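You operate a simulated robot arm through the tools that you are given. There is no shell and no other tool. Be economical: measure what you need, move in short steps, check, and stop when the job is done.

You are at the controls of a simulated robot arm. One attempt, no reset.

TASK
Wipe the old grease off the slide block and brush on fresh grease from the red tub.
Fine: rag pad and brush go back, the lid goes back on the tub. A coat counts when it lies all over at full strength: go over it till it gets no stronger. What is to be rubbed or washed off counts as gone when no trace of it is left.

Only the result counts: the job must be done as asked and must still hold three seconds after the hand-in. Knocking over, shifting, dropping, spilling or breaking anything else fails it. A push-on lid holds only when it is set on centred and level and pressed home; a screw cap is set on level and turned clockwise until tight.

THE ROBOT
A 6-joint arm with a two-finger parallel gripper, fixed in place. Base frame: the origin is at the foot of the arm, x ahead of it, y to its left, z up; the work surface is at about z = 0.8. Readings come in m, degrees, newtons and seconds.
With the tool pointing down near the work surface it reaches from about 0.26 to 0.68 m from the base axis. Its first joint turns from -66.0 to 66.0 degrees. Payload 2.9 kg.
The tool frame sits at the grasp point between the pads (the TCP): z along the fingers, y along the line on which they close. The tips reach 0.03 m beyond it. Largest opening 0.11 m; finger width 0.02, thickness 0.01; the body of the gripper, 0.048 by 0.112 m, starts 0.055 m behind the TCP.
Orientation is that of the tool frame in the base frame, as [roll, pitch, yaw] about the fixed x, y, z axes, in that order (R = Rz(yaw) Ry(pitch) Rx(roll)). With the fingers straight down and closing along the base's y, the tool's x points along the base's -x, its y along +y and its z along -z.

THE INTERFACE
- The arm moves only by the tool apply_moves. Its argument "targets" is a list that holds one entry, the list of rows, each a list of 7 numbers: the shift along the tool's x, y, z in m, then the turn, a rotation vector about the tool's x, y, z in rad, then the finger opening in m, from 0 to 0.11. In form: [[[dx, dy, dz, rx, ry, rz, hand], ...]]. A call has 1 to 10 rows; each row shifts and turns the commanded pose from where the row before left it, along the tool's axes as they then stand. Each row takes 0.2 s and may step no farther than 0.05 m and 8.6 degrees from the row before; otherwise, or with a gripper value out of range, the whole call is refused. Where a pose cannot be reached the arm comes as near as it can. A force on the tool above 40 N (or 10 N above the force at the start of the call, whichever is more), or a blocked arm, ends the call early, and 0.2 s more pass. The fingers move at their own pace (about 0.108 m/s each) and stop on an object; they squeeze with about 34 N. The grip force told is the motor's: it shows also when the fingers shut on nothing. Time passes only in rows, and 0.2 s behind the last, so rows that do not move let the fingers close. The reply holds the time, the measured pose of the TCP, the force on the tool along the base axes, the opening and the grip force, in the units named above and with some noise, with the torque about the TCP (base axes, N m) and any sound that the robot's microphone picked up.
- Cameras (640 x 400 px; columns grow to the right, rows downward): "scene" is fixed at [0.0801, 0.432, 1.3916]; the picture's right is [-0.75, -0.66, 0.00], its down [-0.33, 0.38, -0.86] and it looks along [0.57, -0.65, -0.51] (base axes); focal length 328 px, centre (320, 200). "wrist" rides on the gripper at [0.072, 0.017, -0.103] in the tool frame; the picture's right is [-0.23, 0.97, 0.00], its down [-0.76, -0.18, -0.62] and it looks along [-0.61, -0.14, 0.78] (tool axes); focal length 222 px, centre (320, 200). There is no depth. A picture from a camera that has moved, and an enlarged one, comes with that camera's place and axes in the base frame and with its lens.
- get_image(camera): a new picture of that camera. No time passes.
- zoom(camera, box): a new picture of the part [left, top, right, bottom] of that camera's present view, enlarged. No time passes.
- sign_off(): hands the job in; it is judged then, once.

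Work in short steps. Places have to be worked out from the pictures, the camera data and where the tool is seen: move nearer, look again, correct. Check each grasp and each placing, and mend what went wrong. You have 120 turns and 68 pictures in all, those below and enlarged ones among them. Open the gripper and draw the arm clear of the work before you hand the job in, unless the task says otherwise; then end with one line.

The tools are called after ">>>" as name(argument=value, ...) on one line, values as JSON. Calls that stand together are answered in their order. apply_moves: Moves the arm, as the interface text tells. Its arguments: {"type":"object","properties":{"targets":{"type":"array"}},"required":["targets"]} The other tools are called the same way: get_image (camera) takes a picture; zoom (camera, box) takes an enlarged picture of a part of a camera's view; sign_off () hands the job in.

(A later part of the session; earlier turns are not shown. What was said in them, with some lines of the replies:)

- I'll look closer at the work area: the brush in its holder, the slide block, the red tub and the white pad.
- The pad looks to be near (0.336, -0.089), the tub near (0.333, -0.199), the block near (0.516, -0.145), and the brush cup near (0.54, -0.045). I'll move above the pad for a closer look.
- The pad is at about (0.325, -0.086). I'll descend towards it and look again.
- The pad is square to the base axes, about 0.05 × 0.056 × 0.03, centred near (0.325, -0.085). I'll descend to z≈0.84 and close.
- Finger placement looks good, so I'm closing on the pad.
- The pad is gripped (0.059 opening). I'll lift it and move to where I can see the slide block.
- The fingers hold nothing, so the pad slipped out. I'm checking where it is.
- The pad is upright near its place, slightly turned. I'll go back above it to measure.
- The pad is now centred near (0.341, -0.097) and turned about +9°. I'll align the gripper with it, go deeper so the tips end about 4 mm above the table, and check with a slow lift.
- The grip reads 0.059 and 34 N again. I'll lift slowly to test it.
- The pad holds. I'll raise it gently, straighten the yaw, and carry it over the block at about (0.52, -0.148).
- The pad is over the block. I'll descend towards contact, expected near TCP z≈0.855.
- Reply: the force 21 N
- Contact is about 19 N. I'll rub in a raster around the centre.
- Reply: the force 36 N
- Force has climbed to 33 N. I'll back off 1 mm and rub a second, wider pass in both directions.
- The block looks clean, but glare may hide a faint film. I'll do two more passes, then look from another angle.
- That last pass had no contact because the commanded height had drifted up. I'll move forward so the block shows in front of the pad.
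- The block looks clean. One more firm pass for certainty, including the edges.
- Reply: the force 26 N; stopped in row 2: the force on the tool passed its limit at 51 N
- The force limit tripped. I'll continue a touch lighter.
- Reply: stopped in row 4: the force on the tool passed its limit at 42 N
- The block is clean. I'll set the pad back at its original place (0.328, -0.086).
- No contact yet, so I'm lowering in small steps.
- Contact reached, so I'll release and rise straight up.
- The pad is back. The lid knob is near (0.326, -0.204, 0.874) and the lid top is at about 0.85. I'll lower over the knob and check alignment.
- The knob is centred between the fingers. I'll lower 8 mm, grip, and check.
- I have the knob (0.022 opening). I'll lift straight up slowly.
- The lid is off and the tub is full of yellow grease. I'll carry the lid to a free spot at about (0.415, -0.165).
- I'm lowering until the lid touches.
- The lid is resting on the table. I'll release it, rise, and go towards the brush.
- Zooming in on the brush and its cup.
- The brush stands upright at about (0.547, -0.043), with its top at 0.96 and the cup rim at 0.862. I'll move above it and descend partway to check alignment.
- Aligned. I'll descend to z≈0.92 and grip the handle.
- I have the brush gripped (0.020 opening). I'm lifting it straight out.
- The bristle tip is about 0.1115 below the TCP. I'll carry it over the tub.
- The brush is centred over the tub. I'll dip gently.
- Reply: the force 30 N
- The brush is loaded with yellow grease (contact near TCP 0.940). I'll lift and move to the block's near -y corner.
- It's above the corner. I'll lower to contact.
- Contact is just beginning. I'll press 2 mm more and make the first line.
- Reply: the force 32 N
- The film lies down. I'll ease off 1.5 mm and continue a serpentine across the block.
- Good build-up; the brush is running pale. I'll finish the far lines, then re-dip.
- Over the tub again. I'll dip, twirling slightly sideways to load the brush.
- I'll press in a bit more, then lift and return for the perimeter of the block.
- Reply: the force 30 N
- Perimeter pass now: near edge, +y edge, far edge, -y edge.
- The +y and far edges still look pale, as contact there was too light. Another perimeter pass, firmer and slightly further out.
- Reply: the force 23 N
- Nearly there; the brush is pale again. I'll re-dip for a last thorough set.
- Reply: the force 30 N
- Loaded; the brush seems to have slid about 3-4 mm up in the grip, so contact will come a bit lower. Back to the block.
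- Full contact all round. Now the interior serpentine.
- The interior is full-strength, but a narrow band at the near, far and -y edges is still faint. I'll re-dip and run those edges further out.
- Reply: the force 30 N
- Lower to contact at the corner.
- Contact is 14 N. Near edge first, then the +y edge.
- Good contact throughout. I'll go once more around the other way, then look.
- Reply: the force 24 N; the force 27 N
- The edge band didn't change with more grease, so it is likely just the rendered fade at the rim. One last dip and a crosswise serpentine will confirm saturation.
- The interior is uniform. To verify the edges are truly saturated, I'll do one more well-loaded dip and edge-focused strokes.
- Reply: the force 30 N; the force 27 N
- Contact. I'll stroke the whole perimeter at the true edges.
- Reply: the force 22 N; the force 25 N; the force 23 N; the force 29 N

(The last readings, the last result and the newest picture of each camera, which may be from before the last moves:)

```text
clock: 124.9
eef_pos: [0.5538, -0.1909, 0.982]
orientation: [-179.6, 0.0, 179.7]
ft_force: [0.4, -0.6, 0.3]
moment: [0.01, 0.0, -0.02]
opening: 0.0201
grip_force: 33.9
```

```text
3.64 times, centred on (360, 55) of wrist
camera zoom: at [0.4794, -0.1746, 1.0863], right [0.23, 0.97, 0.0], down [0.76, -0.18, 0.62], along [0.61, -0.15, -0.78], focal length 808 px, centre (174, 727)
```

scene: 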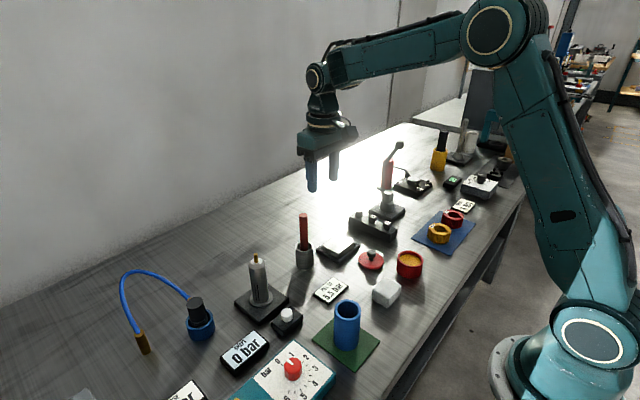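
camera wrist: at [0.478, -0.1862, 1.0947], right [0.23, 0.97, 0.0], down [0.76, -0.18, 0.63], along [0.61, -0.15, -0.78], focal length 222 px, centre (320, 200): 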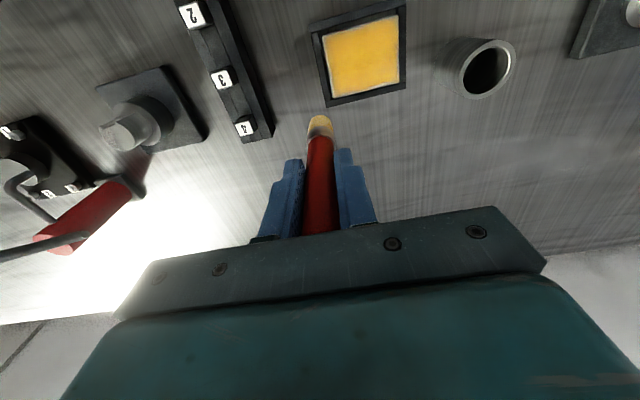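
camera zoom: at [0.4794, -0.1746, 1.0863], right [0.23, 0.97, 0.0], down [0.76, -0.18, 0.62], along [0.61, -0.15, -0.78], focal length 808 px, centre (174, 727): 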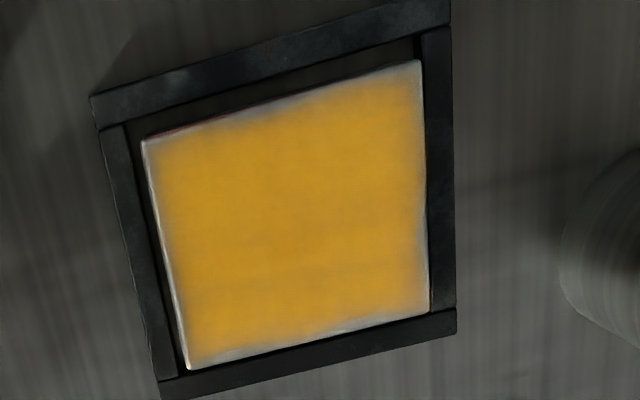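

No change from more grease, so the coat is saturated; the rim fade is only rendering. Next I'll take the brush back above its cup.

>>> apply_moves(targets=[[[0, 0, -0.03, 0, 0, 0, 0.0], [0.0018, 0.0363, 0, 0, 0, 0, 0.0], [0.0018, 0.0363, 0, 0, 0, 0, 0.0], [0.0018, 0.0363, 0, 0, 0, 0, 0.0], [0.0018, 0.0363, 0, 0, 0, 0, 0.0], [0, 0, 0.02, 0, 0, 0, 0.0]]])

>>> zoom(camera="scene", box=[254, 180, 354, 280])

>>> zoom(camera="wrist", box=[240, 40, 400, 170])

```text
clock: 126.3
eef_pos: [0.5444, -0.0434, 0.9908]
orientation: [-179.7, 0.3, 179.6]
ft_force: [0.2, -0.6, 0.5]
moment: [0.03, -0.02, 0.0]
opening: 0.02
grip_force: 33.9
```

```text
4.00 times, centred on (304, 230) of scene
camera zoom: at [0.0801, 0.4321, 1.3916], right [-0.75, -0.66, 0.0], down [-0.33, 0.38, -0.86], along [0.57, -0.65, -0.51], focal length 1312 px, centre (384, 80)
```

zoom: 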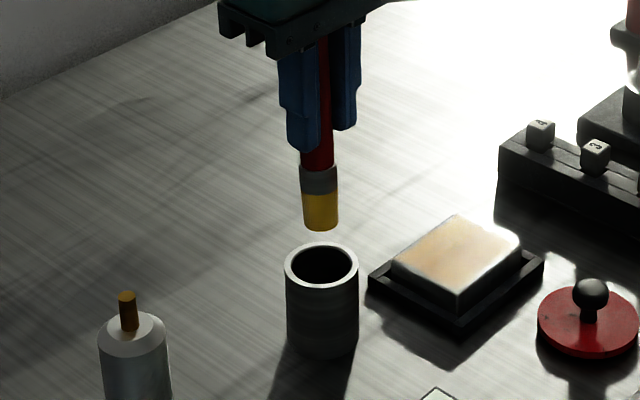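

```text
3.08 times, centred on (320, 105) of wrist
camera zoom: at [0.4703, -0.0268, 1.0935], right [0.23, 0.97, 0.0], down [0.76, -0.18, 0.63], along [0.61, -0.15, -0.78], focal length 684 px, centre (320, 492)
```

zoom: 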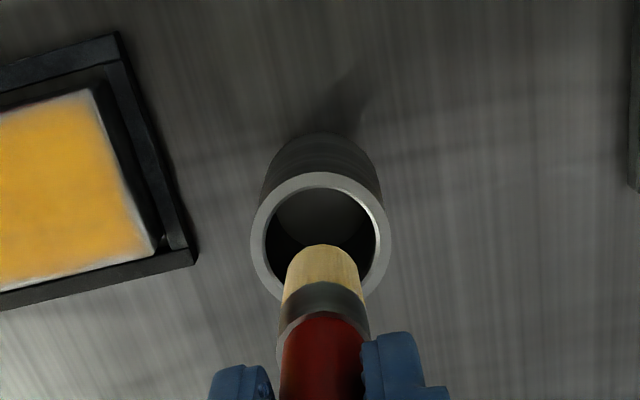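

The brush tip is centred over the cup. I'll lower it in.

>>> apply_moves(targets=[[[-0.001, -0.001, 0.02, 0, 0, 0, 0.0], [0, 0, 0.02, 0, 0, 0, 0.0], [0, 0, 0.02, 0, 0, 0, 0.0], [0, 0, 0.012, 0, 0, 0, 0.0]]])

>>> apply_moves(targets=[[[0, 0, 0.004, 0, 0, 0, 0.0], [0, 0, 0.002, 0, 0, 0, 0.0], [0, 0, 0.002, 0, 0, 0, 0.0]]])

```text
clock: 127.3
eef_pos: [0.5436, -0.046, 0.9198]
orientation: [-179.7, 0.2, 179.8]
ft_force: [0.6, 0.8, -0.2]
moment: [-0.03, -0.01, 0.0]
opening: 0.02
grip_force: 33.8
```

```text
clock: 128.1
eef_pos: [0.5439, -0.0455, 0.9097]
orientation: [-179.7, 0.1, 179.7]
ft_force: [0.2, -0.1, -0.8]
moment: [0.0, 0.01, 0.01]
opening: 0.0199
grip_force: 34.2
```

>>> apply_moves(targets=[[[0, 0, 0.002, 0, 0, 0, 0.0], [0, 0, 0.001, 0, 0, 0, 0.0], [0, 0, 0.001, 0, 0, 0, 0.0]]])

```text
clock: 128.9
eef_pos: [0.5442, -0.046, 0.9066]
orientation: [-179.6, 0.1, 179.6]
ft_force: [-0.1, 0.1, -1.0]
moment: [-0.02, -0.03, 0.02]
opening: 0.0198
grip_force: 33.8
```

>>> apply_moves(targets=[[[0, 0, 0.001, 0, 0, 0, 0.0], [0, 0, 0.001, 0, 0, 0, 0.0], [0, 0, 0.001, 0, 0, 0, 0.0]]])

```text
clock: 129.7
eef_pos: [0.5441, -0.0441, 0.9026]
orientation: [-179.7, 0.1, 179.8]
ft_force: [-0.8, -0.3, -0.4]
moment: [0.03, 0.0, -0.02]
opening: 0.0197
grip_force: 33.9
```

>>> apply_moves(targets=[[[0, 0, 0.001, 0, 0, 0, 0.0], [0, 0, 0.001, 0, 0, 0, 0.0], [0, 0, 0.001, 0, 0, 0, 0.0]]])

>>> zoom(camera="scene", box=[254, 180, 354, 280])

```text
clock: 130.5
eef_pos: [0.5441, -0.0432, 0.902]
orientation: [-179.8, 0.2, 179.7]
ft_force: [-0.6, 0.4, -0.3]
moment: [-0.04, -0.02, 0.03]
opening: 0.0201
grip_force: 34.0
```

```text
4.00 times, centred on (304, 230) of scene
camera zoom: at [0.0801, 0.432, 1.3916], right [-0.75, -0.66, 0.0], down [-0.33, 0.38, -0.86], along [0.57, -0.65, -0.51], focal length 1312 px, centre (384, 80)
```

zoom: 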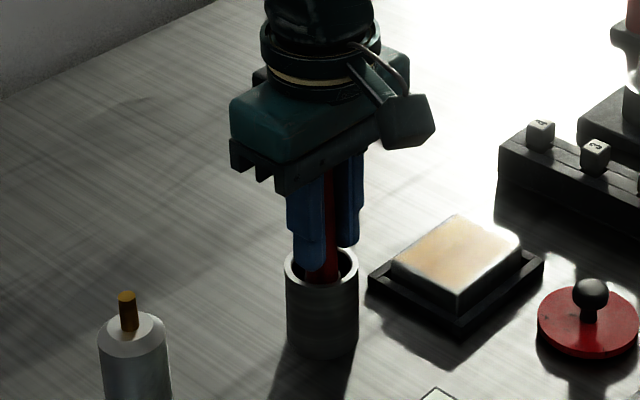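

>>> apply_moves(targets=[[[0, 0, 0.001, 0, 0, 0, 0.0], [0, 0, 0.001, 0, 0, 0, 0.0], [0, 0, 0.0005, 0, 0, 0, 0.0]]])

```text
clock: 131.3
eef_pos: [0.5439, -0.0436, 0.8997]
orientation: [-179.6, 0.2, 179.7]
ft_force: [-5.7, 2.5, 20.9]
moment: [0.26, 0.29, 0.02]
opening: 0.0201
grip_force: 34.1
```

The brush is on the cup floor. I'll open only slightly, rise above the handle, and check.

>>> apply_moves(targets=[[[0, 0, -0.001, 0, 0, 0, 0.0], [0, 0, 0, 0, 0, 0, 0.03], [0, 0, 0, 0, 0, 0, 0.03], [0, 0, -0.01, 0, 0, 0, 0.035], [0, 0, -0.02, 0, 0, 0, 0.04], [0, 0, -0.04, 0, 0, 0, 0.05], [0, 0, -0.05, 0, 0, 0, 0.05], [0, 0, -0.05, 0, 0, 0, 0.05]]])

>>> zoom(camera="scene", box=[254, 180, 414, 300])

```text
clock: 133.1
eef_pos: [0.5432, -0.0437, 1.0728]
orientation: [-179.7, 0.1, 179.5]
ft_force: [0.1, 0.5, 0.5]
moment: [-0.02, -0.02, -0.01]
opening: 0.0501
grip_force: 0.1
```

```text
3.33 times, centred on (334, 240) of scene
camera zoom: at [0.0801, 0.432, 1.3916], right [-0.75, -0.66, 0.0], down [-0.33, 0.38, -0.86], along [0.57, -0.65, -0.51], focal length 1094 px, centre (273, 67)
```

zoom: 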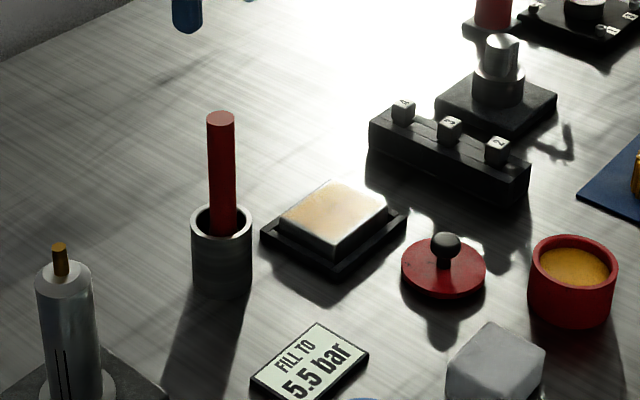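

The brush is back in its cup. I'll go over to the lid.

>>> apply_moves(targets=[[[0.0318, -0.0306, 0, 0, 0, 0, 0.06], [0.0318, -0.0306, 0, 0, 0, 0, 0.06], [0.0318, -0.0306, 0, 0, 0, 0, 0.06], [0.0318, -0.0306, 0, 0, 0, 0, 0.06], [0, 0, 0.05, 0, 0, 0, 0.06], [0, 0, 0.05, 0, 0, 0, 0.06], [0, 0, 0.05, 0, 0, 0, 0.06], [0, 0, 0.05, 0, 0, 0, 0.06]]])

>>> zoom(camera="wrist", box=[200, 60, 440, 210])

```text
clock: 134.9
eef_pos: [0.4156, -0.1658, 0.8687]
orientation: [-179.7, 0.2, 179.7]
ft_force: [1.0, 0.5, 0.0]
moment: [0.02, 0.01, -0.01]
opening: 0.06
grip_force: 0.0
```

```text
2.67 times, centred on (320, 135) of wrist
camera zoom: at [0.3414, -0.1489, 0.9727], right [0.23, 0.97, 0.0], down [0.76, -0.18, 0.63], along [0.61, -0.15, -0.78], focal length 592 px, centre (320, 373)
```

zoom: 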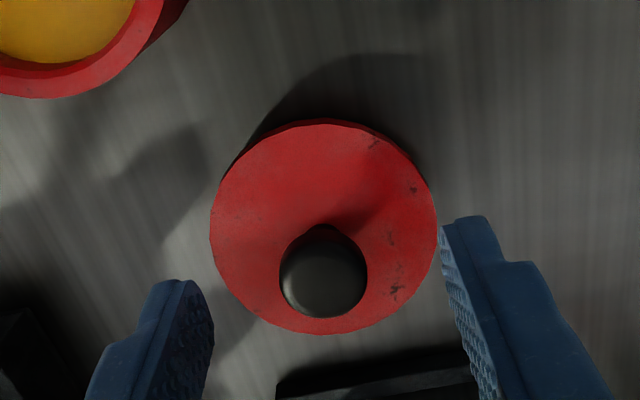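

The knob is centred. I'll lower 20 mm and grip.

>>> apply_moves(targets=[[[0, 0, 0.015, 0, 0, 0, 0.06], [0, 0, 0.005, 0, 0, 0, 0.06], [0, 0, 0, 0, 0, 0, 0.0], [0, 0, 0, 0, 0, 0, 0.0], [0, 0, 0, 0, 0, 0, 0.0], [0, 0, 0, 0, 0, 0, 0.0]]])

>>> apply_moves(targets=[[[0, 0, -0.01, 0, 0, 0, 0.0], [0, 0, -0.02, 0, 0, 0, 0.0], [0, 0, -0.03, 0, 0, 0, 0.0], [0, 0, -0.03, 0, 0, 0, 0.0], [0.03, -0.013, 0, 0, 0, 0, 0.0], [0.03, -0.013, 0, 0, 0, 0, 0.0], [0.029, -0.0125, 0, 0, 0, 0, 0.0], [0, 0, 0.02, 0, 0, 0, 0.0]]])

>>> zoom(camera="scene", box=[360, 190, 460, 290])

>>> zoom(camera="wrist", box=[200, 40, 440, 210])

```text
clock: 136.3
eef_pos: [0.4142, -0.167, 0.849]
orientation: [-179.7, 0.2, 179.6]
ft_force: [0.8, 0.2, 0.0]
moment: [0.01, -0.01, 0.01]
opening: 0.0221
grip_force: 33.9
```

```text
clock: 138.1
eef_pos: [0.3255, -0.2049, 0.9206]
orientation: [-179.7, 0.0, 179.7]
ft_force: [-0.1, 0.3, -0.6]
moment: [0.01, 0.02, 0.0]
opening: 0.0225
grip_force: 33.9
```

```text
4.00 times, centred on (410, 240) of scene
camera zoom: at [0.0801, 0.432, 1.3916], right [-0.75, -0.66, 0.0], down [-0.33, 0.38, -0.86], along [0.57, -0.65, -0.51], focal length 1312 px, centre (-40, 40)
```

zoom: 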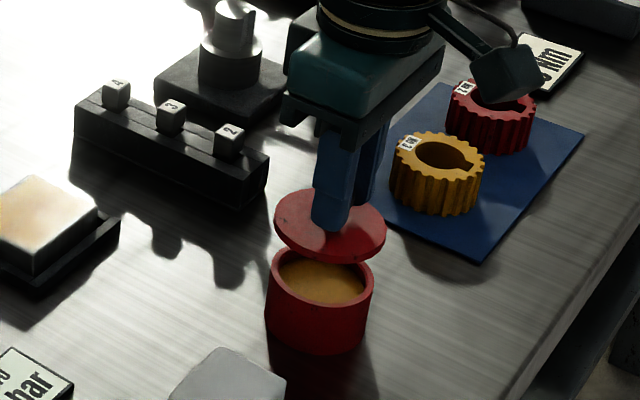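

```text
2.35 times, centred on (320, 125) of wrist
camera zoom: at [0.2514, -0.1879, 1.0236], right [0.23, 0.97, 0.0], down [0.76, -0.18, 0.63], along [0.61, -0.15, -0.78], focal length 523 px, centre (320, 376)
```

zoom: 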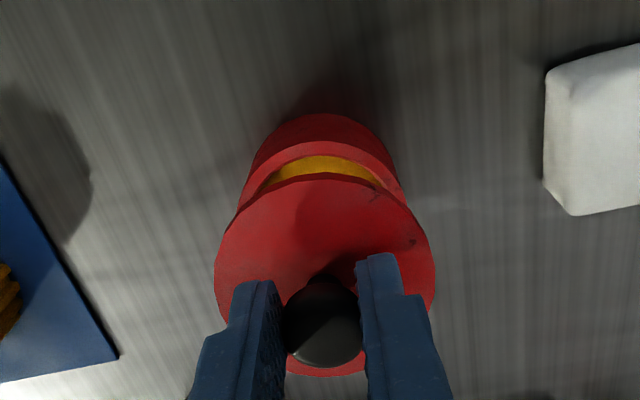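

The lid is held over the tub and looks centred. I'll lower to just above the seat and check.

>>> apply_moves(targets=[[[0, 0, 0.015, 0, 0, 0, 0.0], [0, 0, 0.009, 0, 0, 0, 0.0]]])

>>> zoom(camera="scene", box=[380, 220, 440, 290])

>>> zoom(camera="wrist", box=[240, 80, 400, 200])

```text
clock: 138.7
eef_pos: [0.327, -0.2046, 0.895]
orientation: [-179.7, 0.2, 179.7]
ft_force: [-0.1, -0.4, -1.2]
moment: [0.02, -0.04, 0.02]
opening: 0.0224
grip_force: 34.2
```

```text
5.71 times, centred on (410, 255) of scene
camera zoom: at [0.0801, 0.432, 1.3916], right [-0.75, -0.66, 0.0], down [-0.33, 0.38, -0.86], along [0.57, -0.65, -0.51], focal length 1875 px, centre (-194, -114)
```

zoom: 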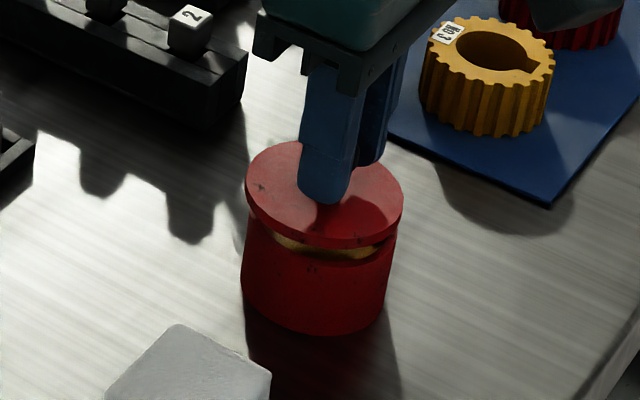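

```text
3.33 times, centred on (320, 140) of wrist
camera zoom: at [0.2526, -0.1882, 0.9986], right [0.23, 0.97, 0.0], down [0.76, -0.18, 0.63], along [0.61, -0.15, -0.78], focal length 740 px, centre (320, 400)
```

zoom: 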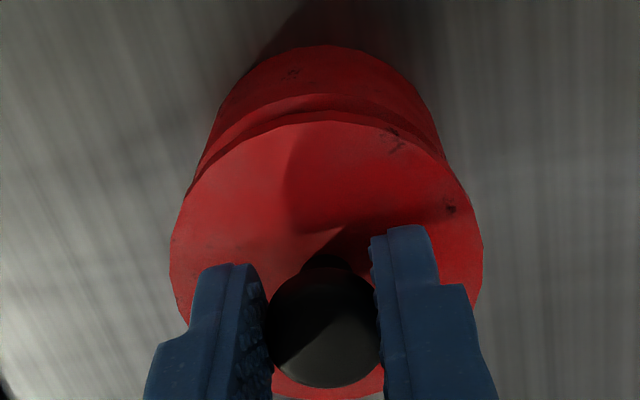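

The lid is aligned within about a millimetre. I'll lower onto the rim.

>>> apply_moves(targets=[[[0.001, 0, 0.004, 0, 0, 0, 0.0], [0, 0, 0.003, 0, 0, 0, 0.0], [0, 0, 0.002, 0, 0, 0, 0.0], [0, 0, 0.001, 0, 0, 0, 0.0]]])

```text
clock: 139.7
eef_pos: [0.3256, -0.2042, 0.8866]
orientation: [-179.7, 0.2, 179.7]
ft_force: [-0.4, 0.8, 0.4]
moment: [0.01, -0.01, 0.03]
opening: 0.022
grip_force: 34.1
```

>>> apply_moves(targets=[[[0, 0, 0.001, 0, 0, 0, 0.0], [0, 0, 0.001, 0, 0, 0, 0.0], [0, 0, 0.001, 0, 0, 0, 0.0]]])

```text
clock: 140.5
eef_pos: [0.3254, -0.2052, 0.8845]
orientation: [-179.7, 0.2, 179.6]
ft_force: [-9.7, 3.8, 28.3]
moment: [0.1, 0.05, 0.0]
opening: 0.0222
grip_force: 33.6
```

Contact is 28 N at the original seat height. I'll release, rise, and look.

>>> apply_moves(targets=[[[0, 0, 0.0005, 0, 0, 0, 0.0], [0, 0, -0.001, 0, 0, 0, 0.05], [0, 0, 0, 0, 0, 0, 0.05], [0, 0, -0.03, 0, 0, 0, 0.05], [0, 0, -0.02, 0, 0, 0, 0.0], [0, 0, 0, 0, 0, 0, 0.0], [0, 0, 0, 0, 0, 0, 0.0]]])

>>> zoom(camera="scene", box=[380, 220, 440, 290])

```text
clock: 142.1
eef_pos: [0.3261, -0.2061, 0.9338]
orientation: [-179.7, 0.1, 179.7]
ft_force: [0.0, -0.8, 0.1]
moment: [0.02, -0.01, -0.01]
opening: 0.0001
grip_force: 33.8
```

```text
5.71 times, centred on (410, 255) of scene
camera zoom: at [0.0801, 0.432, 1.3916], right [-0.75, -0.66, 0.0], down [-0.33, 0.38, -0.86], along [0.57, -0.65, -0.51], focal length 1875 px, centre (-194, -114)
```

zoom: 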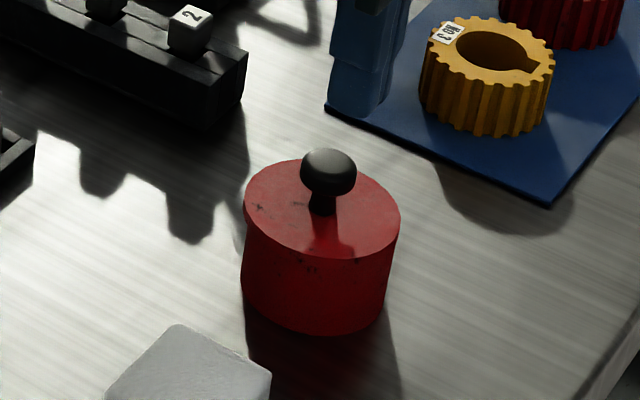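

The lid sits flush. I'll press on the knob top with closed fingers to make sure it's home.

>>> apply_moves(targets=[[[0.0005, 0.001, 0.012, 0, 0, 0, 0.0], [0, 0, 0.003, 0, 0, 0, 0.0], [0, 0, 0.002, 0, 0, 0, 0.0]]])

>>> apply_moves(targets=[[[0, 0, 0.001, 0, 0, 0, 0.0], [0, 0, 0.001, 0, 0, 0, 0.0], [0, 0, 0.001, 0, 0, 0, 0.0], [0, 0, 0.001, 0, 0, 0, 0.0]]])

```text
clock: 142.9
eef_pos: [0.3245, -0.2046, 0.9162]
orientation: [-179.7, 0.1, 179.8]
ft_force: [1.2, -0.5, -0.3]
moment: [0.02, 0.0, 0.01]
opening: 0.0001
grip_force: 34.4
```

```text
clock: 143.9
eef_pos: [0.3244, -0.2038, 0.912]
orientation: [-179.8, 0.1, 179.7]
ft_force: [-1.3, -0.5, -0.7]
moment: [-0.04, 0.02, -0.02]
opening: 0.0
grip_force: 34.0
```

>>> apply_moves(targets=[[[0, 0, 0.001, 0, 0, 0, 0.0], [0, 0, 0.001, 0, 0, 0, 0.0], [0, 0, 0.001, 0, 0, 0, 0.0]]])

```text
clock: 144.7
eef_pos: [0.3259, -0.2039, 0.9077]
orientation: [-179.7, 0.2, 179.7]
ft_force: [-0.1, -0.4, 0.0]
moment: [-0.02, 0.01, -0.05]
opening: 0.0
grip_force: 33.7
```

>>> apply_moves(targets=[[[0, 0, 0.001, 0, 0, 0, 0.0], [0, 0, 0.001, 0, 0, 0, 0.0], [0, 0, 0.001, 0, 0, 0, 0.0]]])

>>> zoom(camera="scene", box=[380, 220, 440, 290])

```text
clock: 145.5
eef_pos: [0.325, -0.2022, 0.9059]
orientation: [-179.7, 0.1, 179.7]
ft_force: [-0.4, 0.1, 0.0]
moment: [0.0, 0.0, 0.01]
opening: 0.0
grip_force: 34.4
```

```text
5.71 times, centred on (410, 255) of scene
camera zoom: at [0.0801, 0.432, 1.3916], right [-0.75, -0.66, 0.0], down [-0.33, 0.38, -0.86], along [0.57, -0.65, -0.51], focal length 1875 px, centre (-194, -114)
```

zoom: 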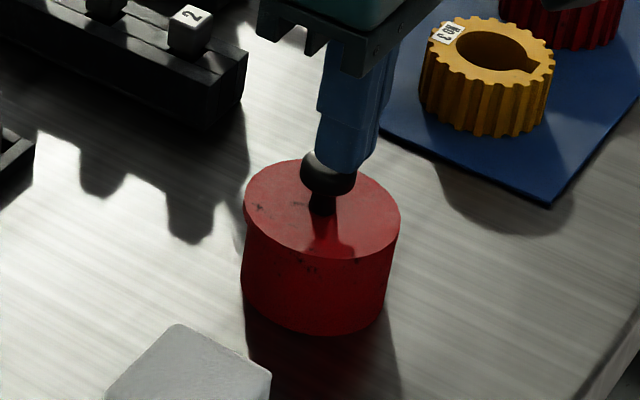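

The fingertips are a bit off to the -x side of the knob; the knob centre is nearer x≈0.331. I'll rise, shift, and press again.

>>> apply_moves(targets=[[[0, 0, -0.015, 0, 0, 0, 0.0], [-0.006, 0, 0, 0, 0, 0, 0.0], [0, 0, 0.009, 0, 0, 0, 0.0], [0, 0, 0.002, 0, 0, 0, 0.0], [0, 0, 0.002, 0, 0, 0, 0.0], [0, 0, 0.001, 0, 0, 0, 0.0], [0, 0, 0.001, 0, 0, 0, 0.0]]])

>>> zoom(camera="scene", box=[380, 220, 440, 290])

```text
clock: 147.1
eef_pos: [0.3309, -0.2038, 0.906]
orientation: [-179.7, 0.2, 179.7]
ft_force: [0.1, 0.5, 0.1]
moment: [0.01, 0.01, 0.0]
opening: 0.0
grip_force: 34.0
```

```text
5.71 times, centred on (410, 255) of scene
camera zoom: at [0.0801, 0.432, 1.3916], right [-0.75, -0.66, 0.0], down [-0.33, 0.38, -0.86], along [0.57, -0.65, -0.51], focal length 1875 px, centre (-194, -114)
```

zoom: 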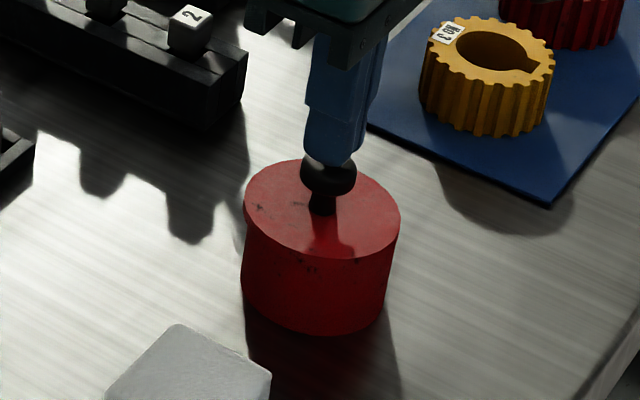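

Better centred. I'll press down in 1 mm steps.

>>> apply_moves(targets=[[[-0.002, 0, 0, 0, 0, 0, 0.0], [0, 0, 0.001, 0, 0, 0, 0.0], [0, 0, 0.001, 0, 0, 0, 0.0], [0, 0, 0.001, 0, 0, 0, 0.0]]])

```text
clock: 148.1
eef_pos: [0.334, -0.2024, 0.904]
orientation: [-179.7, 0.1, 179.7]
ft_force: [-0.2, -0.2, -0.7]
moment: [0.0, -0.03, -0.01]
opening: 0.0
grip_force: 34.0
```

>>> apply_moves(targets=[[[0.001, -0.001, 0.001, 0, 0, 0, 0.0], [0, 0, 0.001, 0, 0, 0, 0.0], [0, 0, 0.001, 0, 0, 0, 0.0]]])

```text
clock: 148.9
eef_pos: [0.333, -0.2047, 0.9023]
orientation: [-179.7, 0.2, 179.8]
ft_force: [-4.8, 3.5, 17.8]
moment: [0.06, 0.16, 0.02]
opening: 0.0
grip_force: 33.6
```

Contact with the knob, 18 N. I'll press up to about 35 N.

>>> apply_moves(targets=[[[0, 0, 0.001, 0, 0, 0, 0.0], [0, 0, 0.001, 0, 0, 0, 0.0], [0, 0, 0, 0, 0, 0, 0.0]]])

```text
clock: 149.5
eef_pos: [0.3333, -0.2037, 0.9024]
orientation: [-179.8, 0.3, 179.7]
ft_force: [-2.3, 1.9, 10.8]
moment: [0.03, 0.09, 0.01]
opening: 0.0002
grip_force: 34.4
stopped in row 2: the force on the tool passed its limit at 45 N (the readings are from after the stop); the commanded pose is now the measured one
```

It took 45 N without moving, so the lid is home. I'll withdraw clear, open, and check the whole scene.

>>> apply_moves(targets=[[[0, 0, -0.02, 0, 0, 0, 0.0], [0, 0, -0.05, 0, 0, 0, 0.05], [0, 0, -0.05, 0, 0, 0, 0.1], [0, 0, -0.05, 0, 0, 0, 0.11], [0, 0, -0.05, 0, 0, 0, 0.11], [-0.03, 0, -0.03, 0, 0, 0, 0.11], [-0.03, 0, -0.03, 0, 0, 0, 0.11]]])

>>> zoom(camera="scene", box=[270, 190, 450, 320])

```text
clock: 151.1
eef_pos: [0.3964, -0.2021, 1.184]
orientation: [-179.7, 0.2, 179.6]
ft_force: [0.3, 0.0, 0.5]
moment: [0.0, -0.05, 0.03]
opening: 0.11
grip_force: 0.0
```

```text
3.08 times, centred on (360, 255) of scene
camera zoom: at [0.0801, 0.4321, 1.3916], right [-0.75, -0.66, 0.0], down [-0.33, 0.38, -0.86], along [0.57, -0.65, -0.51], focal length 1010 px, centre (197, 31)
```

zoom: 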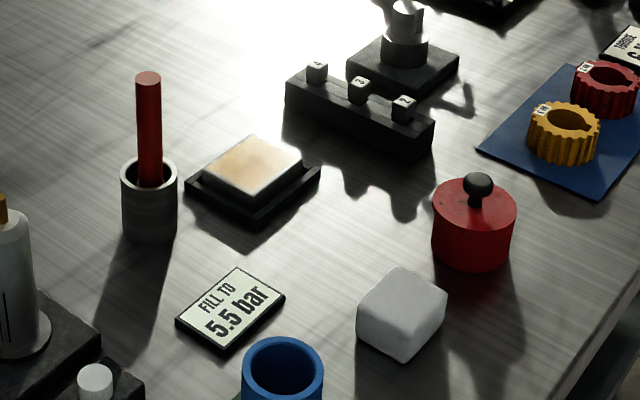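

All is as at the start: brush in its cup, pad back within about 5 mm, lid flush on the tub, block coated, arm clear. Handing in.

>>> sign_off()

```text
The job is handed in.
```

I wiped the old grease off the slide block and brushed on fresh grease from the red tub. The coat got no stronger on the last pass. A thin, paler line about 2 mm wide still shows along the block's edges; more grease didn't change it, so I took it as how the picture is drawn. The brush is back in its cup, and the lid is on the tub and pressed home. The rag pad slipped once when I first lifted it and is back within about 5 mm of its place.
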